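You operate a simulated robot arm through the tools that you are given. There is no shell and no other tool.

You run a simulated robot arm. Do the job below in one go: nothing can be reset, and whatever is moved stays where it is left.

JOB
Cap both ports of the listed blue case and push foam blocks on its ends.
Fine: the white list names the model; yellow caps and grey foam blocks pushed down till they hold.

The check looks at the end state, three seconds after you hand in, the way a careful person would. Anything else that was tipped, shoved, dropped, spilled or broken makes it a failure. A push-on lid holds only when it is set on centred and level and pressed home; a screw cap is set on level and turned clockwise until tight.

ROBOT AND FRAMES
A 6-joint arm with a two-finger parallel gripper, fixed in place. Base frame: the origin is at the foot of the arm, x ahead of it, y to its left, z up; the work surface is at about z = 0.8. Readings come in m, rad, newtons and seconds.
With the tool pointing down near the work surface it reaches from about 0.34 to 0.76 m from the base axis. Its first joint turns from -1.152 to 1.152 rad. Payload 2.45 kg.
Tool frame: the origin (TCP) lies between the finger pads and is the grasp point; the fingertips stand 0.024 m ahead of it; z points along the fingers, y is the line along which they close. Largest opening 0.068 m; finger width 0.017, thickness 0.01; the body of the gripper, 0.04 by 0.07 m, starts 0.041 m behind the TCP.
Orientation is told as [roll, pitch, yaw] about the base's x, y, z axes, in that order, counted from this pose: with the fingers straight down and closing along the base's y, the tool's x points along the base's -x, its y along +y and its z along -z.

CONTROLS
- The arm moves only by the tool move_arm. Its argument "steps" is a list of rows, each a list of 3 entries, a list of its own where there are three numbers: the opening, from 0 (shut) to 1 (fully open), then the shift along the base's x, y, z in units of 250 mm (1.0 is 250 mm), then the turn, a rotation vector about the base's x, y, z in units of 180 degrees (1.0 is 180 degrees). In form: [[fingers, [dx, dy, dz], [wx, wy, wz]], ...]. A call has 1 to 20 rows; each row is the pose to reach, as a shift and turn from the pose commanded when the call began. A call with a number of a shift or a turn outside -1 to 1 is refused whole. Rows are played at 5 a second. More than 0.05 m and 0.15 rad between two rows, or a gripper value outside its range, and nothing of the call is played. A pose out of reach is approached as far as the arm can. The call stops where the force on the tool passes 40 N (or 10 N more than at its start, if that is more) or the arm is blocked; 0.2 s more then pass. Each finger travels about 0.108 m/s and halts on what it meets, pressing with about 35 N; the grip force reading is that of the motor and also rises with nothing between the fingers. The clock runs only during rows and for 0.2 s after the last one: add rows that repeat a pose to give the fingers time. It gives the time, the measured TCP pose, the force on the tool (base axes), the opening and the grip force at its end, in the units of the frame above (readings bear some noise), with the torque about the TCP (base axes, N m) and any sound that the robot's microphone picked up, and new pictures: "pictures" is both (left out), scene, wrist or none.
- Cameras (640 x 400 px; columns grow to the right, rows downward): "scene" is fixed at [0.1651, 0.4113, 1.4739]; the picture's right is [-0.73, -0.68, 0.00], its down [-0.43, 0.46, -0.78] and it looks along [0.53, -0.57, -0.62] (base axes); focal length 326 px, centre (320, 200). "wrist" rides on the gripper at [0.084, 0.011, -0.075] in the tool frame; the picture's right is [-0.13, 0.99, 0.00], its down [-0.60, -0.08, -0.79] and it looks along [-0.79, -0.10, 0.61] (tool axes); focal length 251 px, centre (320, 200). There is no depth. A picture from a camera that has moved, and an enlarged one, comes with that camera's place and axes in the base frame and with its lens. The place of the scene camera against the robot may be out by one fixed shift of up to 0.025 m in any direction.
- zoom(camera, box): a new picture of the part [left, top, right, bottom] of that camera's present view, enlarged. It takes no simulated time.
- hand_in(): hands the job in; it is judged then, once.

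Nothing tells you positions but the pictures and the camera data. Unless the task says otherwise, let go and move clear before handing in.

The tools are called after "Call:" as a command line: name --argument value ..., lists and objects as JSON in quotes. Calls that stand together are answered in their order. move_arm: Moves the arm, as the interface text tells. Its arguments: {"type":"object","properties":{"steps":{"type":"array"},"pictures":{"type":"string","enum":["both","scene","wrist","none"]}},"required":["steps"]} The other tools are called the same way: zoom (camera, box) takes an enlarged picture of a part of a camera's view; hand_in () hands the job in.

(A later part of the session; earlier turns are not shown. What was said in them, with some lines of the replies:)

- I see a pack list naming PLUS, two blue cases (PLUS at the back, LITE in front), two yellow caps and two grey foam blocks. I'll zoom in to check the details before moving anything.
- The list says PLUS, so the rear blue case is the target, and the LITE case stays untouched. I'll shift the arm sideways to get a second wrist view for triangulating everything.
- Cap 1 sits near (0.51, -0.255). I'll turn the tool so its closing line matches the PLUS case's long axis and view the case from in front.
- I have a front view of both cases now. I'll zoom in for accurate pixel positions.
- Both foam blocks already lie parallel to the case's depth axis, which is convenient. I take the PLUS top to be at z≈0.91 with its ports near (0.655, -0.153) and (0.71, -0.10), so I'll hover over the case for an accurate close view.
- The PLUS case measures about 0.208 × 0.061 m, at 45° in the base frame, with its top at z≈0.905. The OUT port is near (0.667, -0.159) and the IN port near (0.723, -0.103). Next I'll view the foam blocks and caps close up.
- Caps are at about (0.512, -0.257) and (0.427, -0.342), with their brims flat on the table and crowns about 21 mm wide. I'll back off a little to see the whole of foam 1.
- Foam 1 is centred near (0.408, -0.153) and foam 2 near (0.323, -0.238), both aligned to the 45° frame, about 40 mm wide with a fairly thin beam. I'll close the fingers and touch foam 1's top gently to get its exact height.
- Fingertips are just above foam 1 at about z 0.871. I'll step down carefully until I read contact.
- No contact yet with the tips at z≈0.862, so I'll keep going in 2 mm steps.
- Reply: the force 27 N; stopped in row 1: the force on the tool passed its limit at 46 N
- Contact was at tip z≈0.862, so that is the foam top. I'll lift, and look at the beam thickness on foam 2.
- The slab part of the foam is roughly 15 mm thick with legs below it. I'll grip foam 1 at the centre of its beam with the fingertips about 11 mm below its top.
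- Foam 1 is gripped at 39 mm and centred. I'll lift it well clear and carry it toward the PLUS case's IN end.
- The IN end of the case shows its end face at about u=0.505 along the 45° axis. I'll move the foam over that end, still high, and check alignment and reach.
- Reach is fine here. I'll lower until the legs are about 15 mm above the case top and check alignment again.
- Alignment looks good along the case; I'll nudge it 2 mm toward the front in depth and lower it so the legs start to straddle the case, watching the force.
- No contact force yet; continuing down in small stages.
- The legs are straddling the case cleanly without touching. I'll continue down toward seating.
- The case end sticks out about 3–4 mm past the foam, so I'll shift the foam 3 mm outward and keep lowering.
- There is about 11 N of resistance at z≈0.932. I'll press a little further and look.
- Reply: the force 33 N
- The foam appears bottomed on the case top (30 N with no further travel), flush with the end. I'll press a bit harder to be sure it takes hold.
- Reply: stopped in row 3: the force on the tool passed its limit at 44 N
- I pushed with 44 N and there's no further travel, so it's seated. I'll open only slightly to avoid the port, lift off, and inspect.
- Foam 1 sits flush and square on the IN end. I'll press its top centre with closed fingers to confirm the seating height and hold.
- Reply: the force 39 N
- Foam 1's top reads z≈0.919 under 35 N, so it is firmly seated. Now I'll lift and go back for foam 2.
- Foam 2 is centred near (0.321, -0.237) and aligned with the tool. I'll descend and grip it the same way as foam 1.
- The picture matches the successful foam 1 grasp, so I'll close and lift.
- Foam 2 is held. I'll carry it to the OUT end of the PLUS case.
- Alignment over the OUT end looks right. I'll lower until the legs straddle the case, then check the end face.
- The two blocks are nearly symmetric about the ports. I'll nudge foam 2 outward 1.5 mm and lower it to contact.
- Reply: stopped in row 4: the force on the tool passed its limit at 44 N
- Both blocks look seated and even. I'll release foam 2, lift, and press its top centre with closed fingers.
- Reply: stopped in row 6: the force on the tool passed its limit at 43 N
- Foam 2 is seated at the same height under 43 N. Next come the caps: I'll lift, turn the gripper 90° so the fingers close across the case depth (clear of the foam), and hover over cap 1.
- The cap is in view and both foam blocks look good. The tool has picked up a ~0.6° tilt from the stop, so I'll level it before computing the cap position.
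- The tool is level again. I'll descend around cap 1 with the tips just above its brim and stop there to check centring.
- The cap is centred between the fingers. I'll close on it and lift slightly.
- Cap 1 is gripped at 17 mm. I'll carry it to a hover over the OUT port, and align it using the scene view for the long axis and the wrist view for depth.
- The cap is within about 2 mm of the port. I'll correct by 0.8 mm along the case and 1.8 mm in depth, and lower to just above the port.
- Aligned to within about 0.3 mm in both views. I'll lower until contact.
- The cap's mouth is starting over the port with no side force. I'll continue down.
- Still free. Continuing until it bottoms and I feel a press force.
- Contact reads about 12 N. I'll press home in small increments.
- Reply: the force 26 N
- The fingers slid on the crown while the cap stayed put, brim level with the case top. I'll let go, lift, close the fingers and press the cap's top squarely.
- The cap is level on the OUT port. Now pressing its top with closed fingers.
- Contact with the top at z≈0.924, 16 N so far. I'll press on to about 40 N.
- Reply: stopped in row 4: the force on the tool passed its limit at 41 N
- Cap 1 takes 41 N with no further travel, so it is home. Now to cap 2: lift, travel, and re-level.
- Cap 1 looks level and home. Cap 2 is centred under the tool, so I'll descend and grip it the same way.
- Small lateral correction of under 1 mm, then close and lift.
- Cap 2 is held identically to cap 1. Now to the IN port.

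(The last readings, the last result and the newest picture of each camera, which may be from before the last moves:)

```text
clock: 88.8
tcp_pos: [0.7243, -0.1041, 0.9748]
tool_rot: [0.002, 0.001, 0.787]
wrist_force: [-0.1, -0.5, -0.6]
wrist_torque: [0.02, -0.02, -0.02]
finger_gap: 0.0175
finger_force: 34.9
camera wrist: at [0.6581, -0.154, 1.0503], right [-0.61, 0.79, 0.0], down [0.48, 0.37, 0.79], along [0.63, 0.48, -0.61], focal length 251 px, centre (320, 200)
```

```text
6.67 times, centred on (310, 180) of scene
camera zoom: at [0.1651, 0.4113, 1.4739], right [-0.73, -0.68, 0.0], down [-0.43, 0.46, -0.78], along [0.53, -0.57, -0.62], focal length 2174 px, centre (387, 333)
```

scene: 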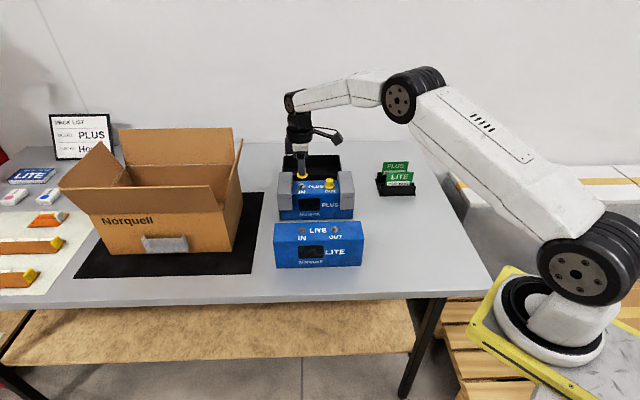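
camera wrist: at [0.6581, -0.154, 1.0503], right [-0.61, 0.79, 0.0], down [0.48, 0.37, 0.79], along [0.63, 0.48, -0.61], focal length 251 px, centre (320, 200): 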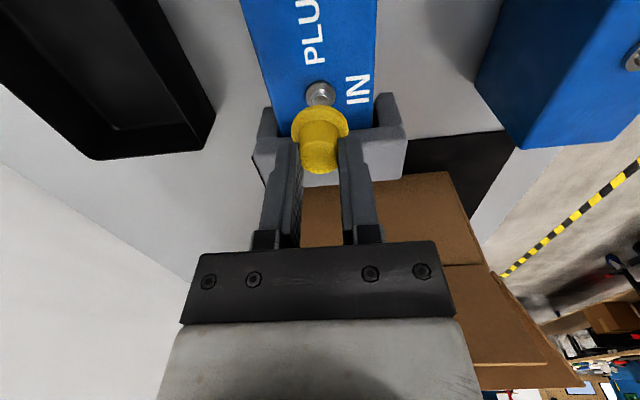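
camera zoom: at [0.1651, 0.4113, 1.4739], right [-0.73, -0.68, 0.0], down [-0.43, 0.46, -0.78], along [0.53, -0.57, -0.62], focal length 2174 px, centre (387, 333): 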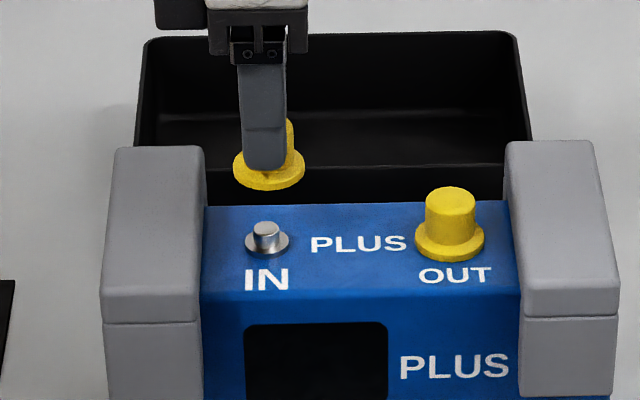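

In depth the cap is aligned; the scene view shows it needs about 2 mm more toward the IN end. I'll correct and lower to just above the port.

Call:
move_arm --steps '[[0.2, [0.0062, 0.0062, 0], [0, 0, 0]], [0.2, [0.0062, 0.0062, -0.03], [0, 0, 0]], [0.2, [0.0062, 0.0062, -0.062], [0, 0, 0]], [0.2, [0.0062, 0.0062, -0.062], [0, 0, 0]], [0.2, [0.0062, 0.0062, -0.062], [0, 0, 0]]]' --pictures "both"

Call:
zoom --camera "wrist" --box '[220, 50, 420, 200]'

Call:
zoom --camera "scene" --box '[280, 155, 330, 205]'

```text
clock: 90.0
tcp_pos: [0.7273, -0.1016, 0.9606]
tool_rot: [0.003, 0.001, 0.786]
wrist_force: [-0.1, -0.1, 0.2]
wrist_torque: [0.01, -0.01, 0.04]
finger_gap: 0.0172
finger_force: 35.0
camera wrist: at [0.6601, -0.1521, 1.035], right [-0.61, 0.79, 0.0], down [0.48, 0.37, 0.79], along [0.63, 0.48, -0.61], focal length 251 px, centre (320, 200)
```

scene: 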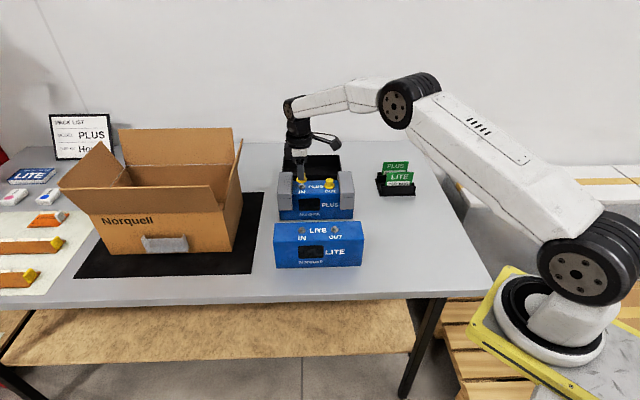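
wrist: 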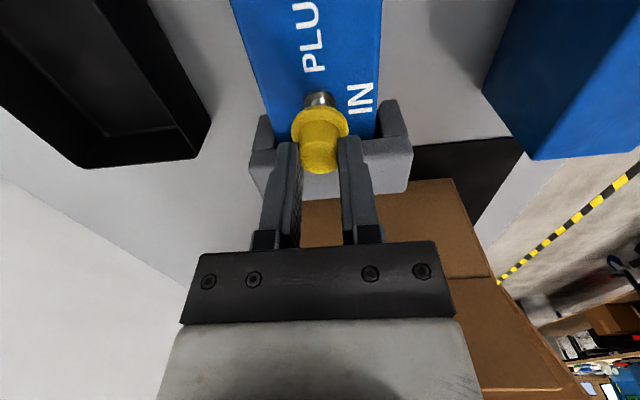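

```text
2.67 times, centred on (320, 125) of wrist
camera zoom: at [0.6601, -0.1521, 1.035], right [-0.61, 0.79, 0.0], down [0.48, 0.37, 0.79], along [0.63, 0.48, -0.61], focal length 670 px, centre (320, 400)
```

zoom: 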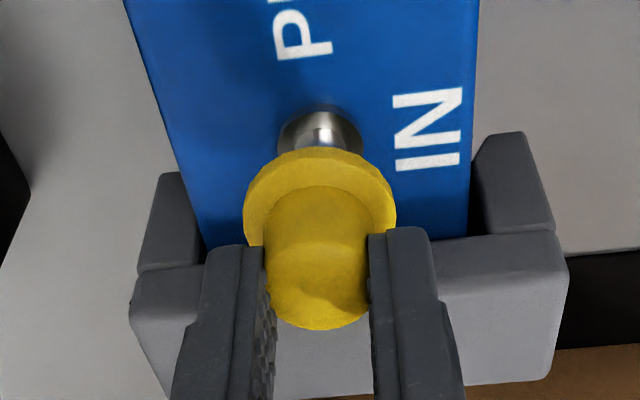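

```text
8.00 times, centred on (305, 180) of scene
camera zoom: at [0.1651, 0.4113, 1.4739], right [-0.73, -0.68, 0.0], down [-0.43, 0.46, -0.78], along [0.53, -0.57, -0.62], focal length 2609 px, centre (440, 360)
```

zoom: 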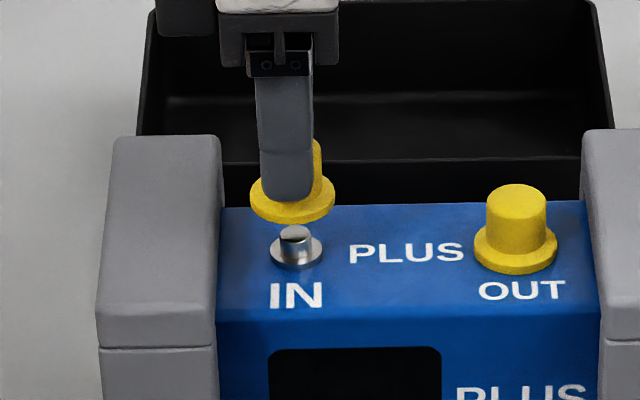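

Within about 0.5 mm. A small correction, then lower over the port in steps.

Call:
move_arm --steps '[[0.2, [-0.0014, -0.0014, -0.01], [0, 0, 0]], [0.2, [-0.0014, -0.0014, -0.02], [0, 0, 0]], [0.2, [-0.0014, -0.0014, -0.03], [0, 0, 0]], [0.2, [-0.0014, -0.0014, -0.04], [0, 0, 0]], [0.2, [-0.0014, -0.0014, -0.04], [0, 0, 0]]]' --pictures "none"

Call:
zoom --camera "scene" --box '[280, 155, 330, 205]'

Call:
move_arm --steps '[[0.2, [0, 0, -0.008], [0, 0, 0]], [0.2, [0, 0, -0.014], [0, 0, 0]], [0.2, [0, 0, -0.02], [0, 0, 0]], [0.2, [0, 0, -0.02], [0, 0, 0]]]' --pictures "none"

Call:
zoom --camera "scene" --box '[280, 155, 330, 205]'

```text
clock: 91.2
tcp_pos: [0.7275, -0.1018, 0.9493]
tool_rot: [0.002, 0.001, 0.787]
wrist_force: [0.7, 1.0, -0.5]
wrist_torque: [-0.04, 0.01, 0.01]
finger_gap: 0.0173
finger_force: 34.6
```

```text
8.00 times, centred on (305, 180) of scene
camera zoom: at [0.1651, 0.4113, 1.4739], right [-0.73, -0.68, 0.0], down [-0.43, 0.46, -0.78], along [0.53, -0.57, -0.62], focal length 2609 px, centre (440, 360)
```

zoom: 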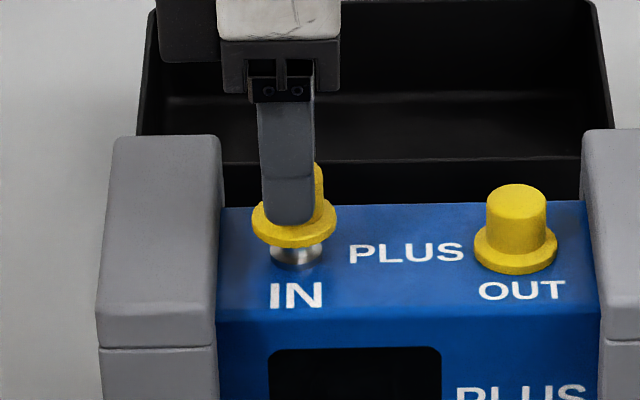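

```text
clock: 92.2
tcp_pos: [0.7262, -0.1012, 0.9455]
tool_rot: [0.004, 0.002, 0.788]
wrist_force: [0.2, 0.0, -0.1]
wrist_torque: [-0.02, -0.03, 0.01]
finger_gap: 0.0175
finger_force: 34.8
```

```text
8.00 times, centred on (305, 180) of scene
camera zoom: at [0.1651, 0.4113, 1.4739], right [-0.73, -0.68, 0.0], down [-0.43, 0.46, -0.78], along [0.53, -0.57, -0.62], focal length 2609 px, centre (440, 360)
```

zoom: 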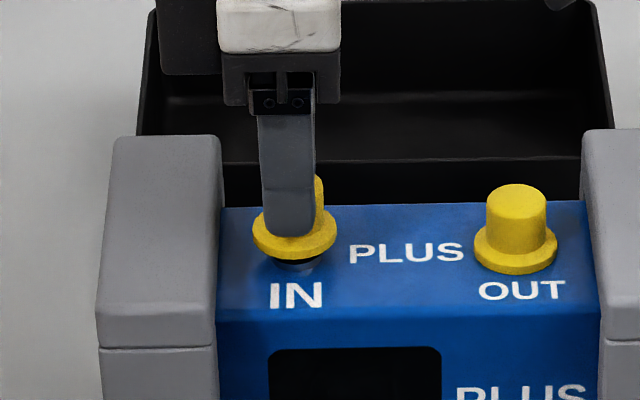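

Going on cleanly without side force. Continuing down to contact.

Call:
move_arm --steps '[[0.2, [0, 0, -0.008], [0, 0, 0]], [0.2, [0, 0, -0.016], [0, 0, 0]], [0.2, [0, 0, -0.024], [0, 0, 0]], [0.2, [0, 0, -0.024], [0, 0, 0]]]' --pictures "none"

Call:
move_arm --steps '[[0.2, [0, 0, -0.006], [0, 0, 0]], [0.2, [0, 0, -0.012], [0, 0, 0]], [0.2, [0, 0, -0.012], [0, 0, 0]]]' --pictures "none"

Call:
zoom --camera "scene" --box '[280, 155, 330, 205]'

```text
clock: 93.2
tcp_pos: [0.7266, -0.1014, 0.9393]
tool_rot: [0.002, 0.001, 0.788]
wrist_force: [-0.3, -0.6, 0.1]
wrist_torque: [-0.02, -0.01, -0.02]
finger_gap: 0.0174
finger_force: 35.0
```

```text
clock: 94.0
tcp_pos: [0.7267, -0.1022, 0.9368]
tool_rot: [0.001, 0.003, 0.787]
wrist_force: [-0.4, -0.8, -0.3]
wrist_torque: [-0.01, -0.03, -0.02]
finger_gap: 0.0172
finger_force: 35.3
```

```text
8.00 times, centred on (305, 180) of scene
camera zoom: at [0.1651, 0.4113, 1.4739], right [-0.73, -0.68, 0.0], down [-0.43, 0.46, -0.78], along [0.53, -0.57, -0.62], focal length 2609 px, centre (440, 360)
```

zoom: 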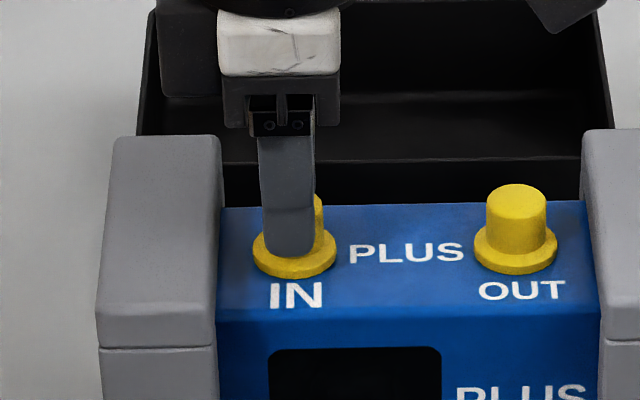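

Call:
move_arm --steps '[[0.2, [0, 0, -0.004], [0, 0, 0]], [0.2, [0, 0, -0.008], [0, 0, 0]], [0.2, [0, 0, -0.012], [0, 0, 0]], [0.2, [0, 0, -0.012], [0, 0, 0]]]' --pictures "none"

Call:
zoom --camera "scene" --box '[280, 155, 330, 205]'

```text
clock: 95.0
tcp_pos: [0.728, -0.102, 0.9354]
tool_rot: [-0.003, 0.001, 0.785]
wrist_force: [-11.0, 1.5, 24.3]
wrist_torque: [-0.02, 0.29, 0.0]
finger_gap: 0.0174
finger_force: 34.9
```

```text
8.00 times, centred on (305, 180) of scene
camera zoom: at [0.1642, 0.4114, 1.474], right [-0.73, -0.68, 0.0], down [-0.43, 0.46, -0.78], along [0.53, -0.57, -0.62], focal length 2609 px, centre (440, 360)
```

zoom: 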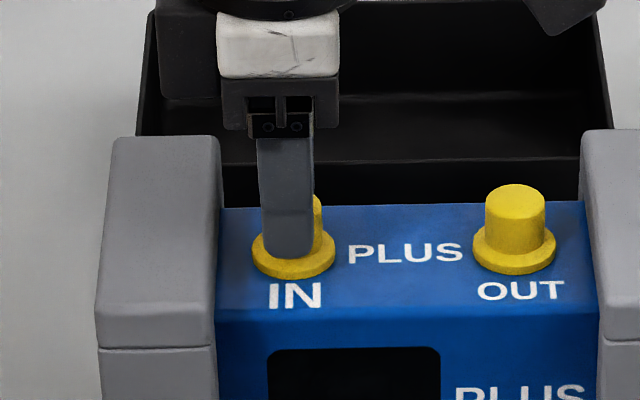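

Seated at 24 N. I'll release, lift, and press its top with closed fingers.

Call:
move_arm --steps '[[0.3, [0, 0, 0.01], [0, 0, 0]], [0.55, [0, 0, 0.012], [0, 0, 0]], [0.6, [0, 0, 0.014], [0, 0, 0]], [0.6, [0, 0, 0.06], [0, 0, 0]], [0.6, [0, 0, 0.14], [0, 0, 0]], [0.6, [0, 0, 0.19], [0, 0, 0]], [0.6, [0, 0, 0.19], [0, 0, 0]]]' --pictures "both"

Call:
zoom --camera "scene" --box '[270, 150, 360, 220]'

Call:
zoom --camera "wrist" --box '[220, 30, 420, 180]'

```text
clock: 96.6
tcp_pos: [0.7263, -0.1026, 0.9814]
tool_rot: [0.001, 0.002, 0.789]
wrist_force: [-0.2, -0.7, -0.2]
wrist_torque: [0.03, -0.04, 0.01]
finger_gap: 0.0409
finger_force: 0.1
camera wrist: at [0.6594, -0.1523, 1.0555], right [-0.61, 0.79, 0.0], down [0.48, 0.37, 0.79], along [0.63, 0.48, -0.61], focal length 251 px, centre (320, 200)
```

scene: 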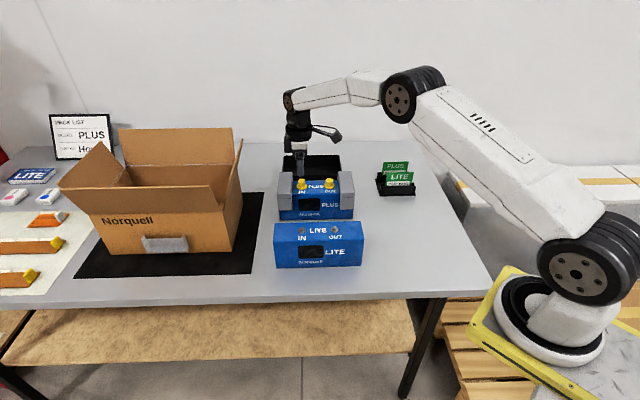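
wrist: 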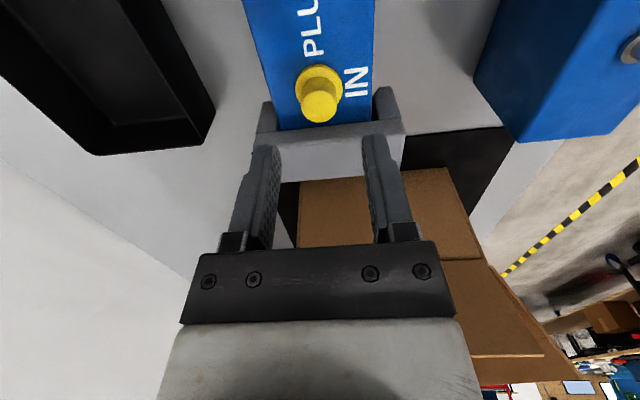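

```text
5.71 times, centred on (315, 185) of scene
camera zoom: at [0.1651, 0.4113, 1.4739], right [-0.73, -0.68, 0.0], down [-0.43, 0.46, -0.78], along [0.53, -0.57, -0.62], focal length 1864 px, centre (349, 286)
```

zoom: 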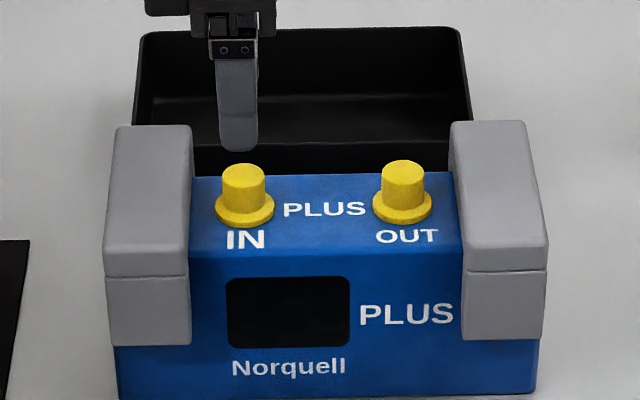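

```text
2.67 times, centred on (320, 105) of wrist
camera zoom: at [0.6594, -0.1523, 1.0555], right [-0.61, 0.79, 0.0], down [0.48, 0.37, 0.79], along [0.63, 0.48, -0.61], focal length 670 px, centre (320, 453)
```

zoom: 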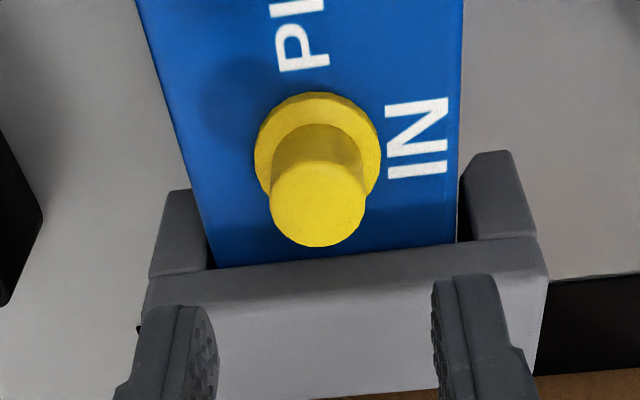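

Cap 2 sits level on IN. I'll close, shift 2 mm to centre over it, and press.

Call:
move_arm --steps '[[0.2, [-0.0057, -0.0057, 0], [0, 0, 0]], [0, [-0.0057, -0.0057, 0], [0, 0, 0]], [0, [-0.0057, -0.0057, -0.04], [0, 0, 0]], [0, [-0.0057, -0.0057, -0.083], [0, 0, 0]], [0, [-0.0057, -0.0057, -0.083], [0, 0, 0]]]' --pictures "none"

Call:
move_arm --steps '[[0, [0, 0, -0.01], [0, 0, 0]], [0, [0, 0, -0.02], [0, 0, 0]], [0, [0, 0, -0.03], [0, 0, 0]], [0, [0, 0, -0.04], [0, 0, 0]], [0, [0, 0, -0.046], [0, 0, 0]], [0, [0, 0, -0.052], [0, 0, 0]], [0, [0, 0, -0.058], [0, 0, 0]], [0, [0, 0, -0.064], [0, 0, 0]], [0, [0, 0, -0.07], [0, 0, 0]], [0, [0, 0, -0.076], [0, 0, 0]], [0, [0, 0, -0.082], [0, 0, 0]]]' --pictures "both"

Call:
zoom --camera "scene" --box '[270, 150, 360, 220]'

```text
clock: 97.8
tcp_pos: [0.7265, -0.1033, 0.9588]
tool_rot: [0.002, 0.003, 0.786]
wrist_force: [0.1, -0.2, 0.3]
wrist_torque: [0.01, -0.02, -0.04]
finger_gap: 0.0
finger_force: 23.5
```

```text
clock: 100.0
tcp_pos: [0.7272, -0.1043, 0.9471]
tool_rot: [-0.006, -0.003, 0.786]
wrist_force: [-2.3, 0.7, 6.5]
wrist_torque: [0.01, 0.04, 0.0]
finger_gap: 0.0
finger_force: 24.1
stopped in row 10: the force on the tool passed its limit at 42 N (the readings are from after the stop); the commanded pose is now the measured one
camera wrist: at [0.6602, -0.1539, 1.0218], right [-0.61, 0.79, 0.0], down [0.48, 0.37, 0.8], along [0.63, 0.48, -0.61], focal length 251 px, centre (320, 200)
```

scene: 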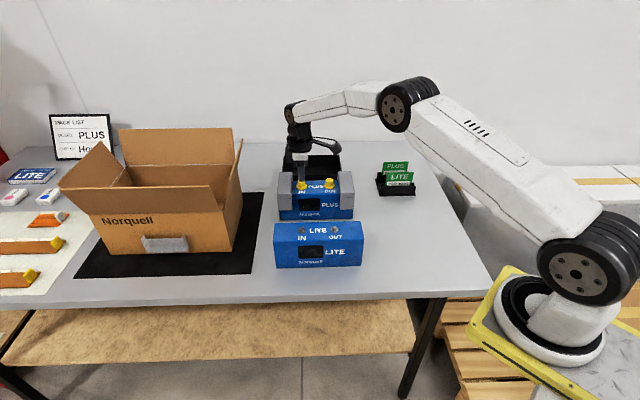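
wrist: 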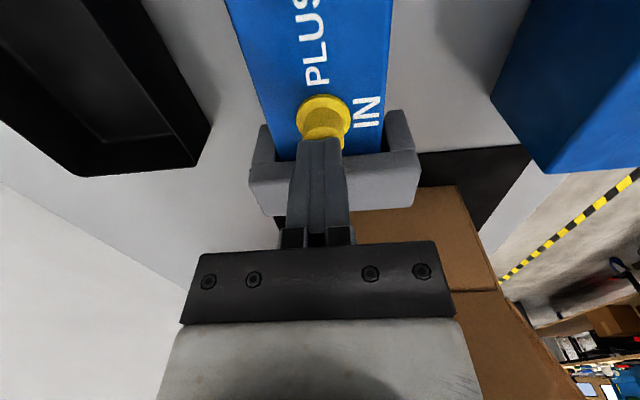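

```text
5.71 times, centred on (315, 185) of scene
camera zoom: at [0.1649, 0.4113, 1.4739], right [-0.73, -0.68, 0.0], down [-0.43, 0.46, -0.78], along [0.53, -0.57, -0.62], focal length 1864 px, centre (349, 286)
```

zoom: 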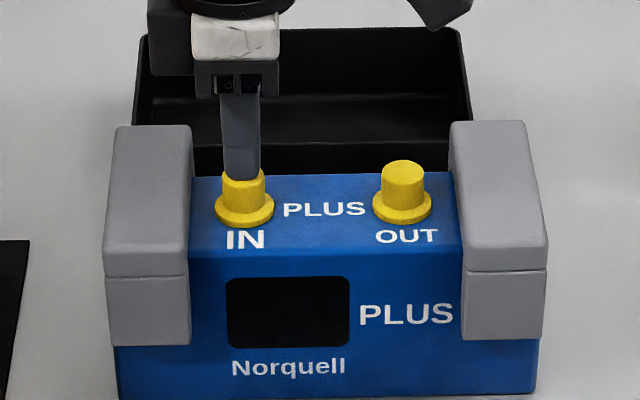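

Both caps took over 40 N at the same height (top z≈0.923). I'll back away well clear and inspect everything closely.

Call:
move_arm --steps '[[0, [0, 0, 0.12], [0, 0, 0]], [0, [0, 0, 0.28], [0, 0, 0]], [0, [0, 0, 0.44], [0, 0, 0]], [0, [-0.15, -0.08, 0.5], [0, 0, 0]], [0.3, [-0.3, -0.16, 0.5], [0, 0, 0]], [0.5, [-0.45, -0.24, 0.5], [0, 0, 0]], [0.5, [-0.6, -0.32, 0.5], [0, 0, 0]], [0.5, [-0.6, -0.32, 0.5], [0, 0, 0]]]' --pictures "both"

Call:
zoom --camera "scene" --box '[270, 160, 320, 225]'

Call:
zoom --camera "scene" --box '[310, 160, 360, 225]'

Call:
zoom --camera "wrist" --box '[160, 60, 480, 260]'

```text
clock: 101.8
tcp_pos: [0.5777, -0.1832, 1.0725]
tool_rot: [-0.001, -0.002, 0.787]
wrist_force: [0.0, -0.4, -0.1]
wrist_torque: [0.01, -0.02, -0.03]
finger_gap: 0.034
finger_force: 0.1
camera wrist: at [0.509, -0.2334, 1.1466], right [-0.61, 0.79, 0.0], down [0.48, 0.37, 0.79], along [0.63, 0.48, -0.61], focal length 251 px, centre (320, 200)
```

scene: 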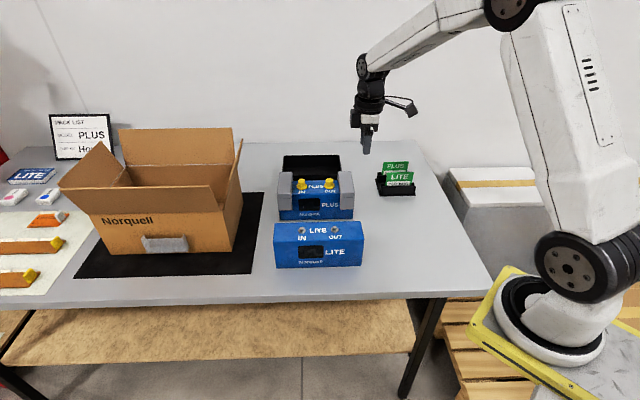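
wrist: 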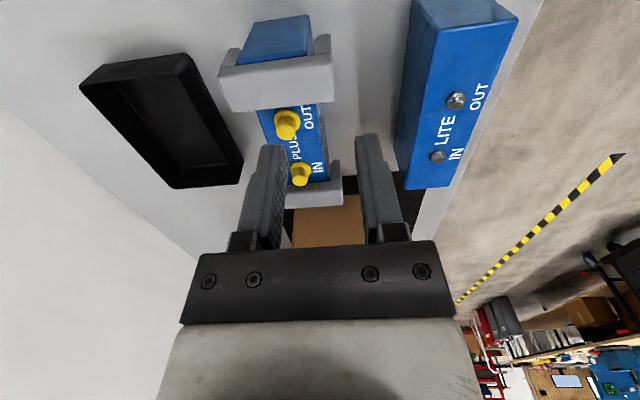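

```text
6.15 times, centred on (295, 192) of scene
camera zoom: at [0.1651, 0.4113, 1.4739], right [-0.73, -0.68, 0.0], down [-0.43, 0.46, -0.78], along [0.53, -0.57, -0.62], focal length 2007 px, centre (474, 246)
```

zoom: 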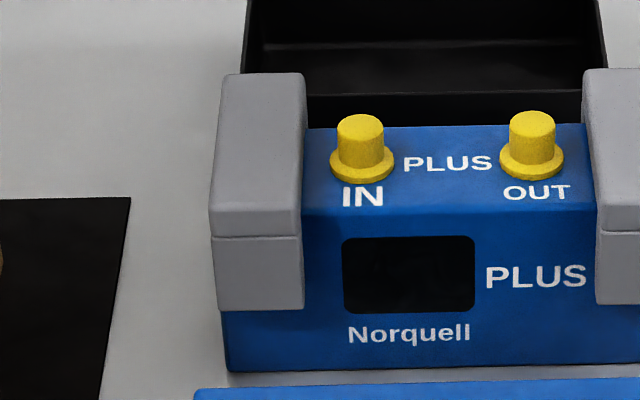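

```text
6.15 times, centred on (335, 192) of scene
camera zoom: at [0.1651, 0.4113, 1.4739], right [-0.73, -0.68, 0.0], down [-0.43, 0.46, -0.78], along [0.53, -0.57, -0.62], focal length 2007 px, centre (228, 246)
```

zoom: 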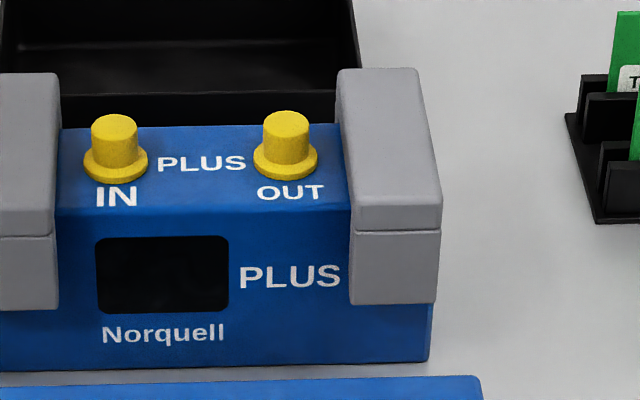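

```text
2.00 times, centred on (320, 160) of wrist
camera zoom: at [0.509, -0.2334, 1.1466], right [-0.61, 0.79, 0.0], down [0.48, 0.37, 0.79], along [0.63, 0.48, -0.61], focal length 503 px, centre (320, 280)
```

zoom: 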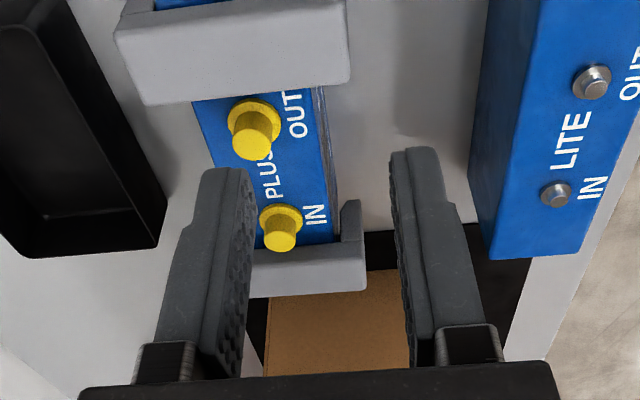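

Everything looks level from these views. I'll take one low end-on look to check the foam is fully down on the case.

Call:
move_arm --steps '[[0.8, [-0.05, -0.12, 0], [0, 0, 0]], [1, [-0.1, -0.25, 0], [0, 0, 0]], [1, [-0.13, -0.37, -0.1], [0, 0, 0]], [1, [-0.13, -0.37, -0.25], [0, 0, 0]], [1, [-0.13, -0.37, -0.4], [0, 0, 0]], [1, [-0.13, -0.37, -0.42], [0, 0, 0]], [1, [-0.13, -0.37, -0.42], [0, 0, 0]]]' --pictures "wrist"

Call:
zoom --camera "wrist" --box '[230, 100, 430, 240]'

```text
clock: 103.4
tcp_pos: [0.5455, -0.2751, 0.9664]
tool_rot: [-0.002, -0.001, 0.787]
wrist_force: [0.8, 0.2, 0.3]
wrist_torque: [0.04, 0.0, 0.03]
finger_gap: 0.0679
finger_force: 0.1
camera wrist: at [0.4782, -0.3263, 1.0406], right [-0.61, 0.79, 0.0], down [0.48, 0.37, 0.79], along [0.63, 0.48, -0.61], focal length 251 px, centre (320, 200)
```

wrist: 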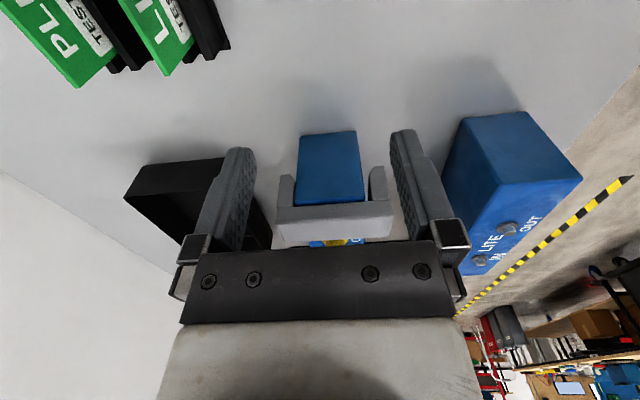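

```text
2.86 times, centred on (330, 170) of wrist
camera zoom: at [0.4782, -0.3263, 1.0406], right [-0.61, 0.79, 0.0], down [0.48, 0.37, 0.79], along [0.63, 0.48, -0.61], focal length 718 px, centre (291, 286)
```

zoom: 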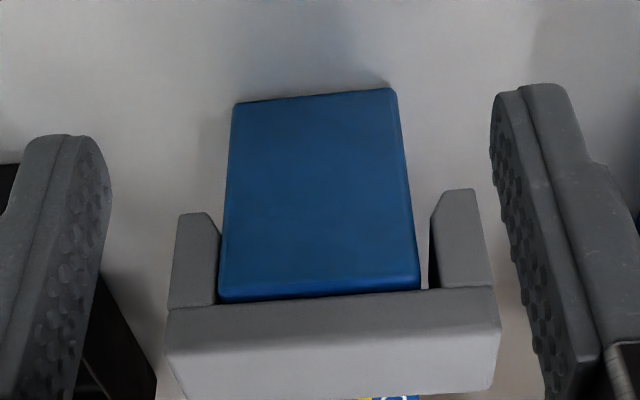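

Call:
zoom --camera "wrist" --box '[285, 165, 335, 215]'

Call:
zoom --camera "wrist" --box '[350, 160, 410, 215]'

```text
8.00 times, centred on (310, 190) of wrist
camera zoom: at [0.4782, -0.3263, 1.0406], right [-0.61, 0.79, 0.0], down [0.48, 0.37, 0.79], along [0.63, 0.48, -0.61], focal length 2012 px, centre (400, 280)
```

zoom: 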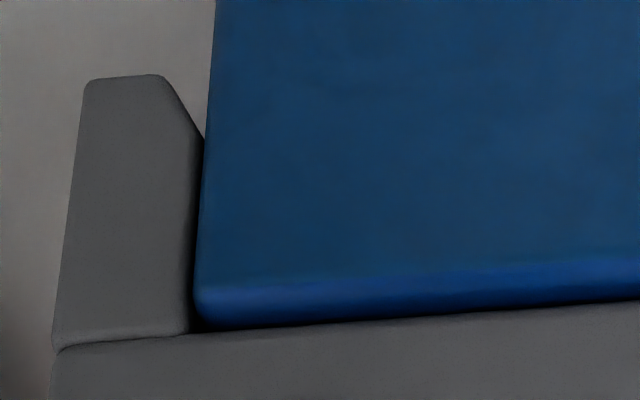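

```text
7.27 times, centred on (380, 188) of wrist
camera zoom: at [0.4782, -0.3263, 1.0406], right [-0.61, 0.79, 0.0], down [0.48, 0.37, 0.79], along [0.63, 0.48, -0.61], focal length 1829 px, centre (-116, 291)
```

zoom: 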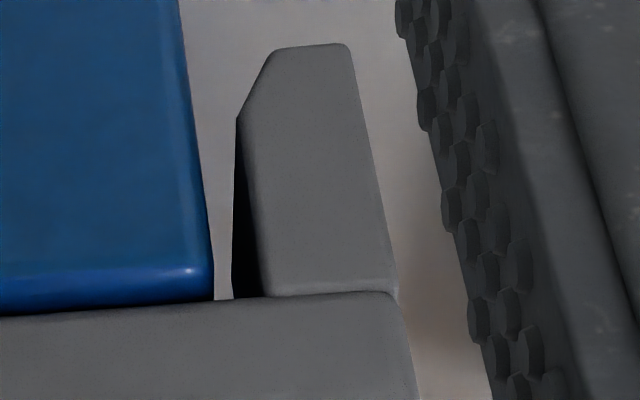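

The slab rests fully on the case, but each foam sits about 2 mm toward the front of its slot instead of centred. I'll test with a gentle push on foam 2's front face whether it slides to centre, reading forces carefully.

Call:
move_arm --steps '[[0.6, [0.04, 0.14, 0.04], [0, 0, 0]], [0.2, [0.08, 0.28, 0.04], [0, 0, 0]], [0, [0.11, 0.42, 0.04], [0, 0, 0]], [0, [0.146, 0.55, 0.04], [0, 0, 0]], [0, [0.146, 0.55, -0.06], [0, 0, 0]], [0, [0.146, 0.55, -0.14], [0, 0, 0]], [0, [0.146, 0.55, -0.196], [0, 0, 0]], [0, [0.146, 0.55, -0.196], [0, 0, 0]]]' --pictures "both"

Call:
zoom --camera "scene" --box '[290, 150, 390, 230]'

Call:
zoom --camera "wrist" --box '[180, 60, 380, 200]'

```text
clock: 105.2
tcp_pos: [0.5805, -0.1389, 0.9174]
tool_rot: [-0.003, -0.002, 0.787]
wrist_force: [-1.1, 0.0, -0.9]
wrist_torque: [-0.03, -0.04, -0.02]
finger_gap: 0.0
finger_force: 23.8
camera wrist: at [0.5139, -0.1889, 0.9909], right [-0.61, 0.79, 0.0], down [0.48, 0.37, 0.79], along [0.63, 0.48, -0.61], focal length 251 px, centre (320, 200)
```

scene: 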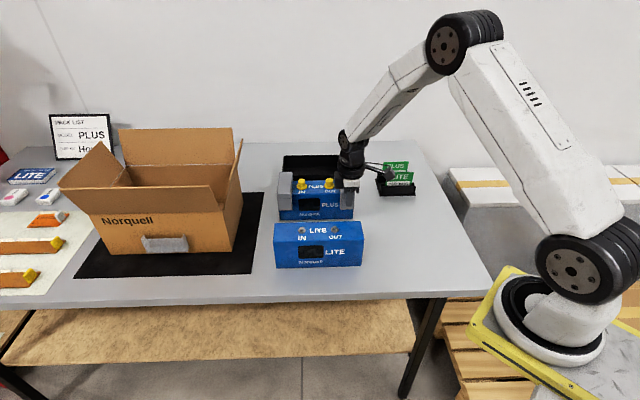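
wrist: 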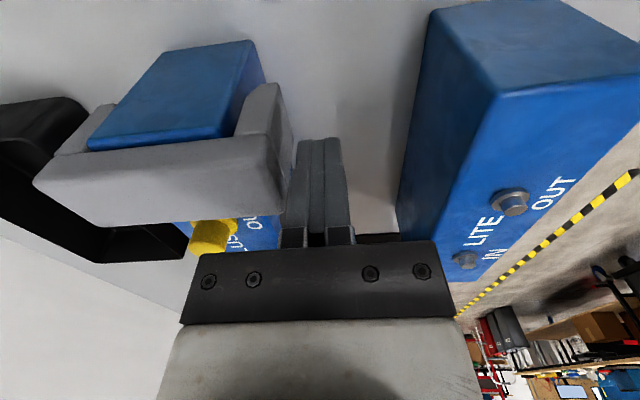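

```text
5.00 times, centred on (340, 190) of scene
camera zoom: at [0.1651, 0.4113, 1.4739], right [-0.73, -0.68, 0.0], down [-0.43, 0.46, -0.78], along [0.53, -0.57, -0.62], focal length 1631 px, centre (220, 250)
```

zoom: 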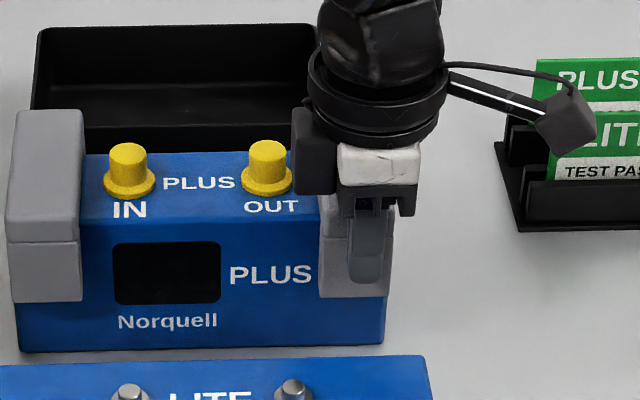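

```text
2.86 times, centred on (280, 130) of wrist
camera zoom: at [0.5139, -0.1889, 0.9909], right [-0.61, 0.79, 0.0], down [0.48, 0.37, 0.79], along [0.63, 0.48, -0.61], focal length 718 px, centre (434, 400)
```

zoom: 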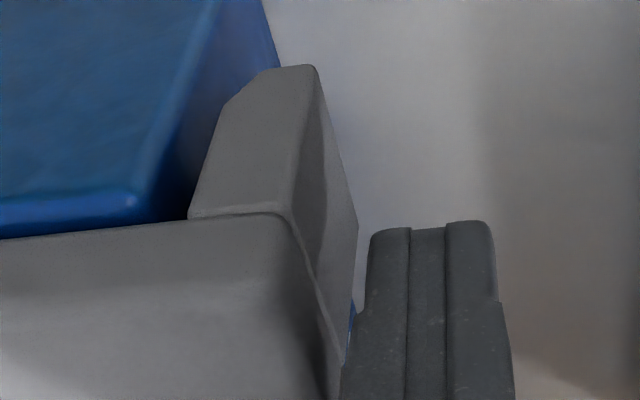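

Positioned about 12 mm in front of the foam's slab. I'll approach along the depth axis and read the force.

Call:
move_arm --steps '[[0, [0.012, -0.012, 0], [0, 0, 0]], [0, [0.0226, -0.0226, 0], [0, 0, 0]], [0, [0.0226, -0.0226, 0], [0, 0, 0]]]' --pictures "none"

Call:
move_arm --steps '[[0, [0.003, -0.003, 0], [0, 0, 0]], [0, [0.003, -0.003, 0], [0, 0, 0]]]' --pictures "none"

Call:
move_arm --steps '[[0, [0.003, -0.003, 0], [0, 0, 0]], [0, [0.003, -0.003, 0], [0, 0, 0]]]' --pictures "none"

Call:
move_arm --steps '[[0, [0.003, -0.003, 0], [0, 0, 0]], [0, [0.003, -0.003, 0], [0, 0, 0]]]' --pictures "wrist"

Call:
zoom --camera "wrist" --box '[180, 60, 380, 200]'

```text
clock: 106.0
tcp_pos: [0.5881, -0.1449, 0.9172]
tool_rot: [-0.004, -0.002, 0.789]
wrist_force: [-0.3, 1.1, 0.2]
wrist_torque: [-0.03, 0.02, 0.03]
finger_gap: 0.0
finger_force: 23.2
```

```text
clock: 106.6
tcp_pos: [0.5876, -0.144, 0.9177]
tool_rot: [-0.002, 0.0, 0.787]
wrist_force: [-2.4, 2.0, 0.5]
wrist_torque: [0.0, 0.01, 0.04]
finger_gap: 0.0
finger_force: 23.8
```

```text
clock: 107.2
tcp_pos: [0.5881, -0.1452, 0.9168]
tool_rot: [-0.004, -0.003, 0.786]
wrist_force: [-1.2, 2.4, 1.3]
wrist_torque: [-0.02, -0.02, 0.0]
finger_gap: 0.0
finger_force: 24.0
```

```text
clock: 107.8
tcp_pos: [0.5892, -0.1462, 0.9178]
tool_rot: [-0.004, -0.002, 0.786]
wrist_force: [-2.0, 1.9, 1.4]
wrist_torque: [0.01, -0.01, 0.0]
finger_gap: 0.0
finger_force: 23.8
camera wrist: at [0.522, -0.197, 0.9915], right [-0.61, 0.79, 0.0], down [0.48, 0.37, 0.79], along [0.63, 0.48, -0.61], focal length 251 px, centre (320, 200)
```

wrist: 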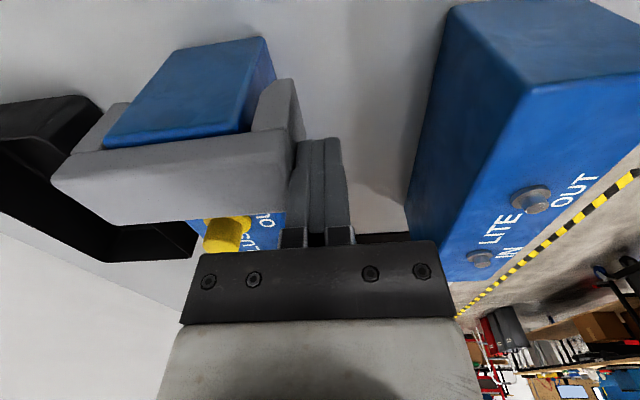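

```text
2.86 times, centred on (280, 130) of wrist
camera zoom: at [0.522, -0.197, 0.9915], right [-0.61, 0.79, 0.0], down [0.48, 0.37, 0.79], along [0.63, 0.48, -0.61], focal length 718 px, centre (434, 400)
```

zoom: 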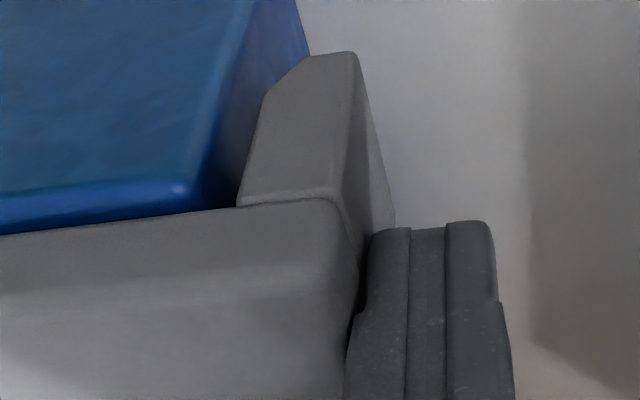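

Contact at about 3 N, steady while moving ~1 mm, and the front gap seems to be shrinking. I'll push 1 mm more and compare the gap.

Call:
move_arm --steps '[[0, [0.0014, -0.0014, 0], [0, 0, 0]], [0, [0.0028, -0.0028, 0], [0, 0, 0]], [0, [0.0028, -0.0028, 0], [0, 0, 0]]]' --pictures "none"

Call:
zoom --camera "wrist" --box '[180, 60, 380, 200]'

Call:
zoom --camera "scene" --box '[270, 150, 370, 230]'

```text
clock: 108.6
tcp_pos: [0.5906, -0.1482, 0.9167]
tool_rot: [-0.003, -0.001, 0.788]
wrist_force: [-1.7, 1.1, -0.5]
wrist_torque: [0.01, -0.05, 0.01]
finger_gap: 0.0
finger_force: 23.5
```

```text
2.86 times, centred on (280, 130) of wrist
camera zoom: at [0.5229, -0.1976, 0.9917], right [-0.61, 0.79, 0.0], down [0.48, 0.37, 0.79], along [0.63, 0.48, -0.61], focal length 718 px, centre (434, 400)
```

zoom: 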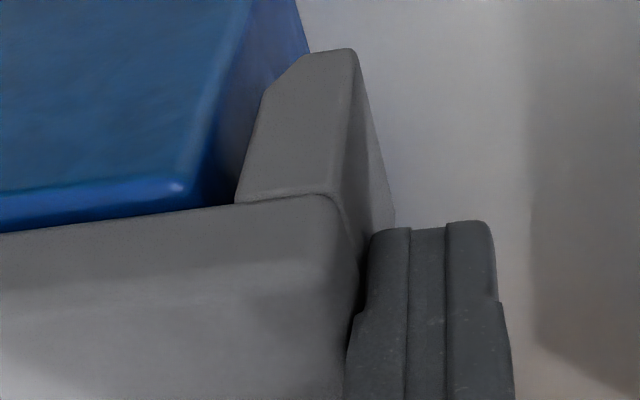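

```text
5.00 times, centred on (320, 190) of scene
camera zoom: at [0.165, 0.4113, 1.4739], right [-0.73, -0.68, 0.0], down [-0.43, 0.46, -0.78], along [0.53, -0.57, -0.62], focal length 1631 px, centre (320, 250)
```

zoom: 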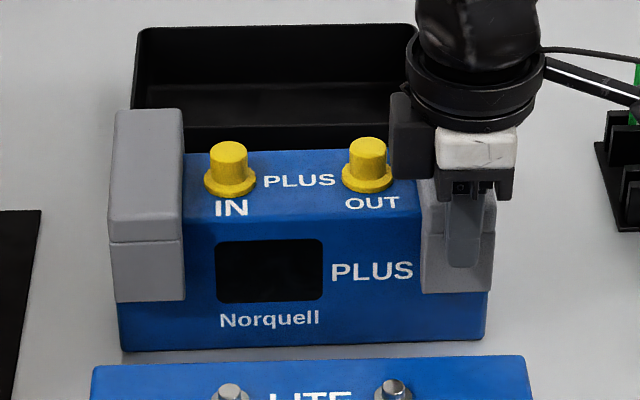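

The case and foam moved together under that push, so the foam is truly holding and needs no more adjusting. I'll back off, lift clear and do a final inspection.

Call:
move_arm --steps '[[0, [-0.02, 0.02, 0], [0, 0, 0]], [0, [-0.05, 0.05, 0.02], [0, 0, 0]], [0, [-0.05, 0.05, 0.16], [0, 0, 0]], [0, [-0.05, 0.05, 0.32], [0, 0, 0]], [0, [-0.05, 0.05, 0.48], [0, 0, 0]], [0.3, [-0.15, -0.05, 0.6], [0, 0, 0]], [0.6, [-0.25, -0.15, 0.65], [0, 0, 0]], [1, [-0.35, -0.25, 0.65], [0, 0, 0]], [1, [-0.35, -0.25, 0.65], [0, 0, 0]]]' --pictures "both"

Call:
zoom --camera "scene" --box '[260, 140, 370, 230]'

Call:
zoom --camera "wrist" --box '[160, 60, 480, 260]'

```text
clock: 110.6
tcp_pos: [0.5013, -0.21, 1.0799]
tool_rot: [-0.003, -0.002, 0.786]
wrist_force: [-0.6, 0.0, -0.2]
wrist_torque: [-0.01, 0.0, -0.02]
finger_gap: 0.068
finger_force: 0.0
camera wrist: at [0.4345, -0.2603, 1.1535], right [-0.61, 0.79, 0.0], down [0.48, 0.37, 0.79], along [0.63, 0.48, -0.61], focal length 251 px, centre (320, 200)
```

scene: 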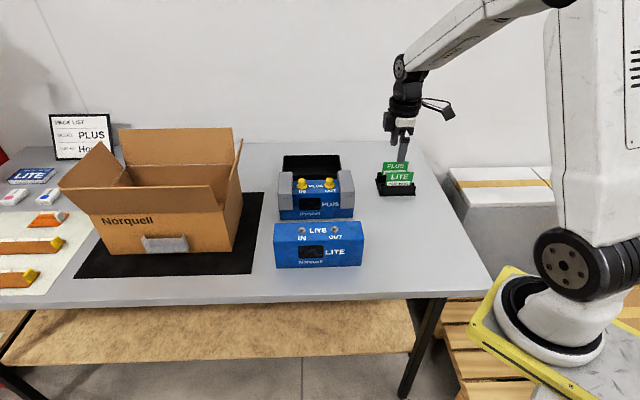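
wrist: 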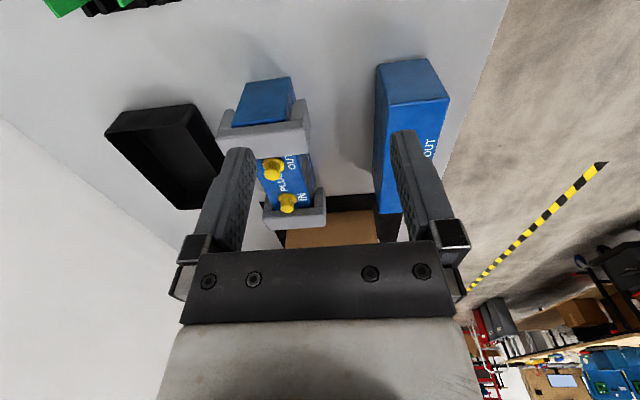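

```text
4.44 times, centred on (315, 185) of scene
camera zoom: at [0.1651, 0.4113, 1.4739], right [-0.73, -0.68, 0.0], down [-0.43, 0.46, -0.78], along [0.53, -0.57, -0.62], focal length 1450 px, centre (342, 267)
```

zoom: 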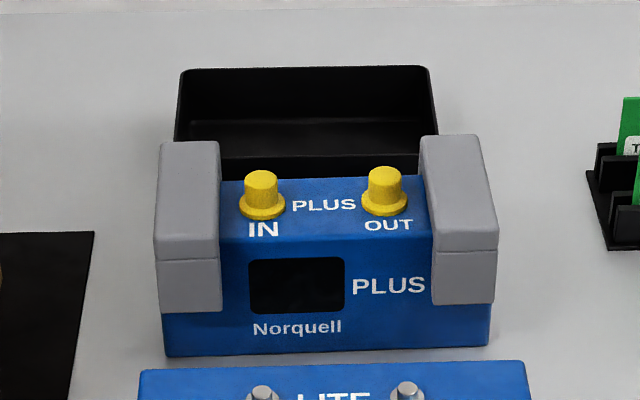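

```text
2.00 times, centred on (320, 160) of wrist
camera zoom: at [0.4345, -0.2603, 1.1535], right [-0.61, 0.79, 0.0], down [0.48, 0.37, 0.79], along [0.63, 0.48, -0.61], focal length 503 px, centre (320, 280)
```

zoom: 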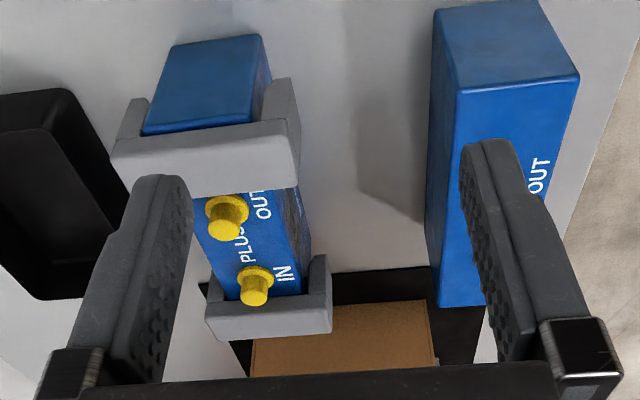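

The white list reads PLUS, so I worked on the rear case. Both of its ports now carry yellow caps, each pressed home with over 40 N, with their tops at about the same height.

Grey foam blocks sit on both ends, flush with the end faces and tight against the case top. The sideways push I used to test the foam slid the OUT end of the case back about 3–4 mm, with nothing tipped. The foam sits about 2 mm forward of centre in its slot.

The LITE case, tray, card rack and carton look undisturbed. The gripper is open and clear, so I'm handing in.

Call:
hand_in

```text
The job is handed in.
```

The PLUS case, the one named on the white list, now has yellow caps on both ports and grey foam blocks on both ends. The job is handed in, but I haven't had a result back.

- **Caps:** each was set level on its port and pressed from above with over 40 N until it stopped moving. Both tops ended at about the same height.
- **Foam blocks:** each was pressed down with over 40 N until it stopped. The OUT block showed no gap to the case top in a close end-on view, and both blocks are flush with the case ends to within a couple of millimetres. The OUT block, and by the look of it the IN block too, sits about 2 mm toward the front of centre.
- **Does it hold:** I pushed the OUT-end block sideways, and the case moved with it, so that block is holding. I did not test the IN-end block or the caps this way.
- **Case shifted:** that push slid the OUT end of the PLUS case back about 3–4 mm and turned it roughly 1°. I did not move it back.

In the last pictures the LITE case, tray, card rack and carton looked undisturbed. The gripper was open and clear of everything when I handed in.
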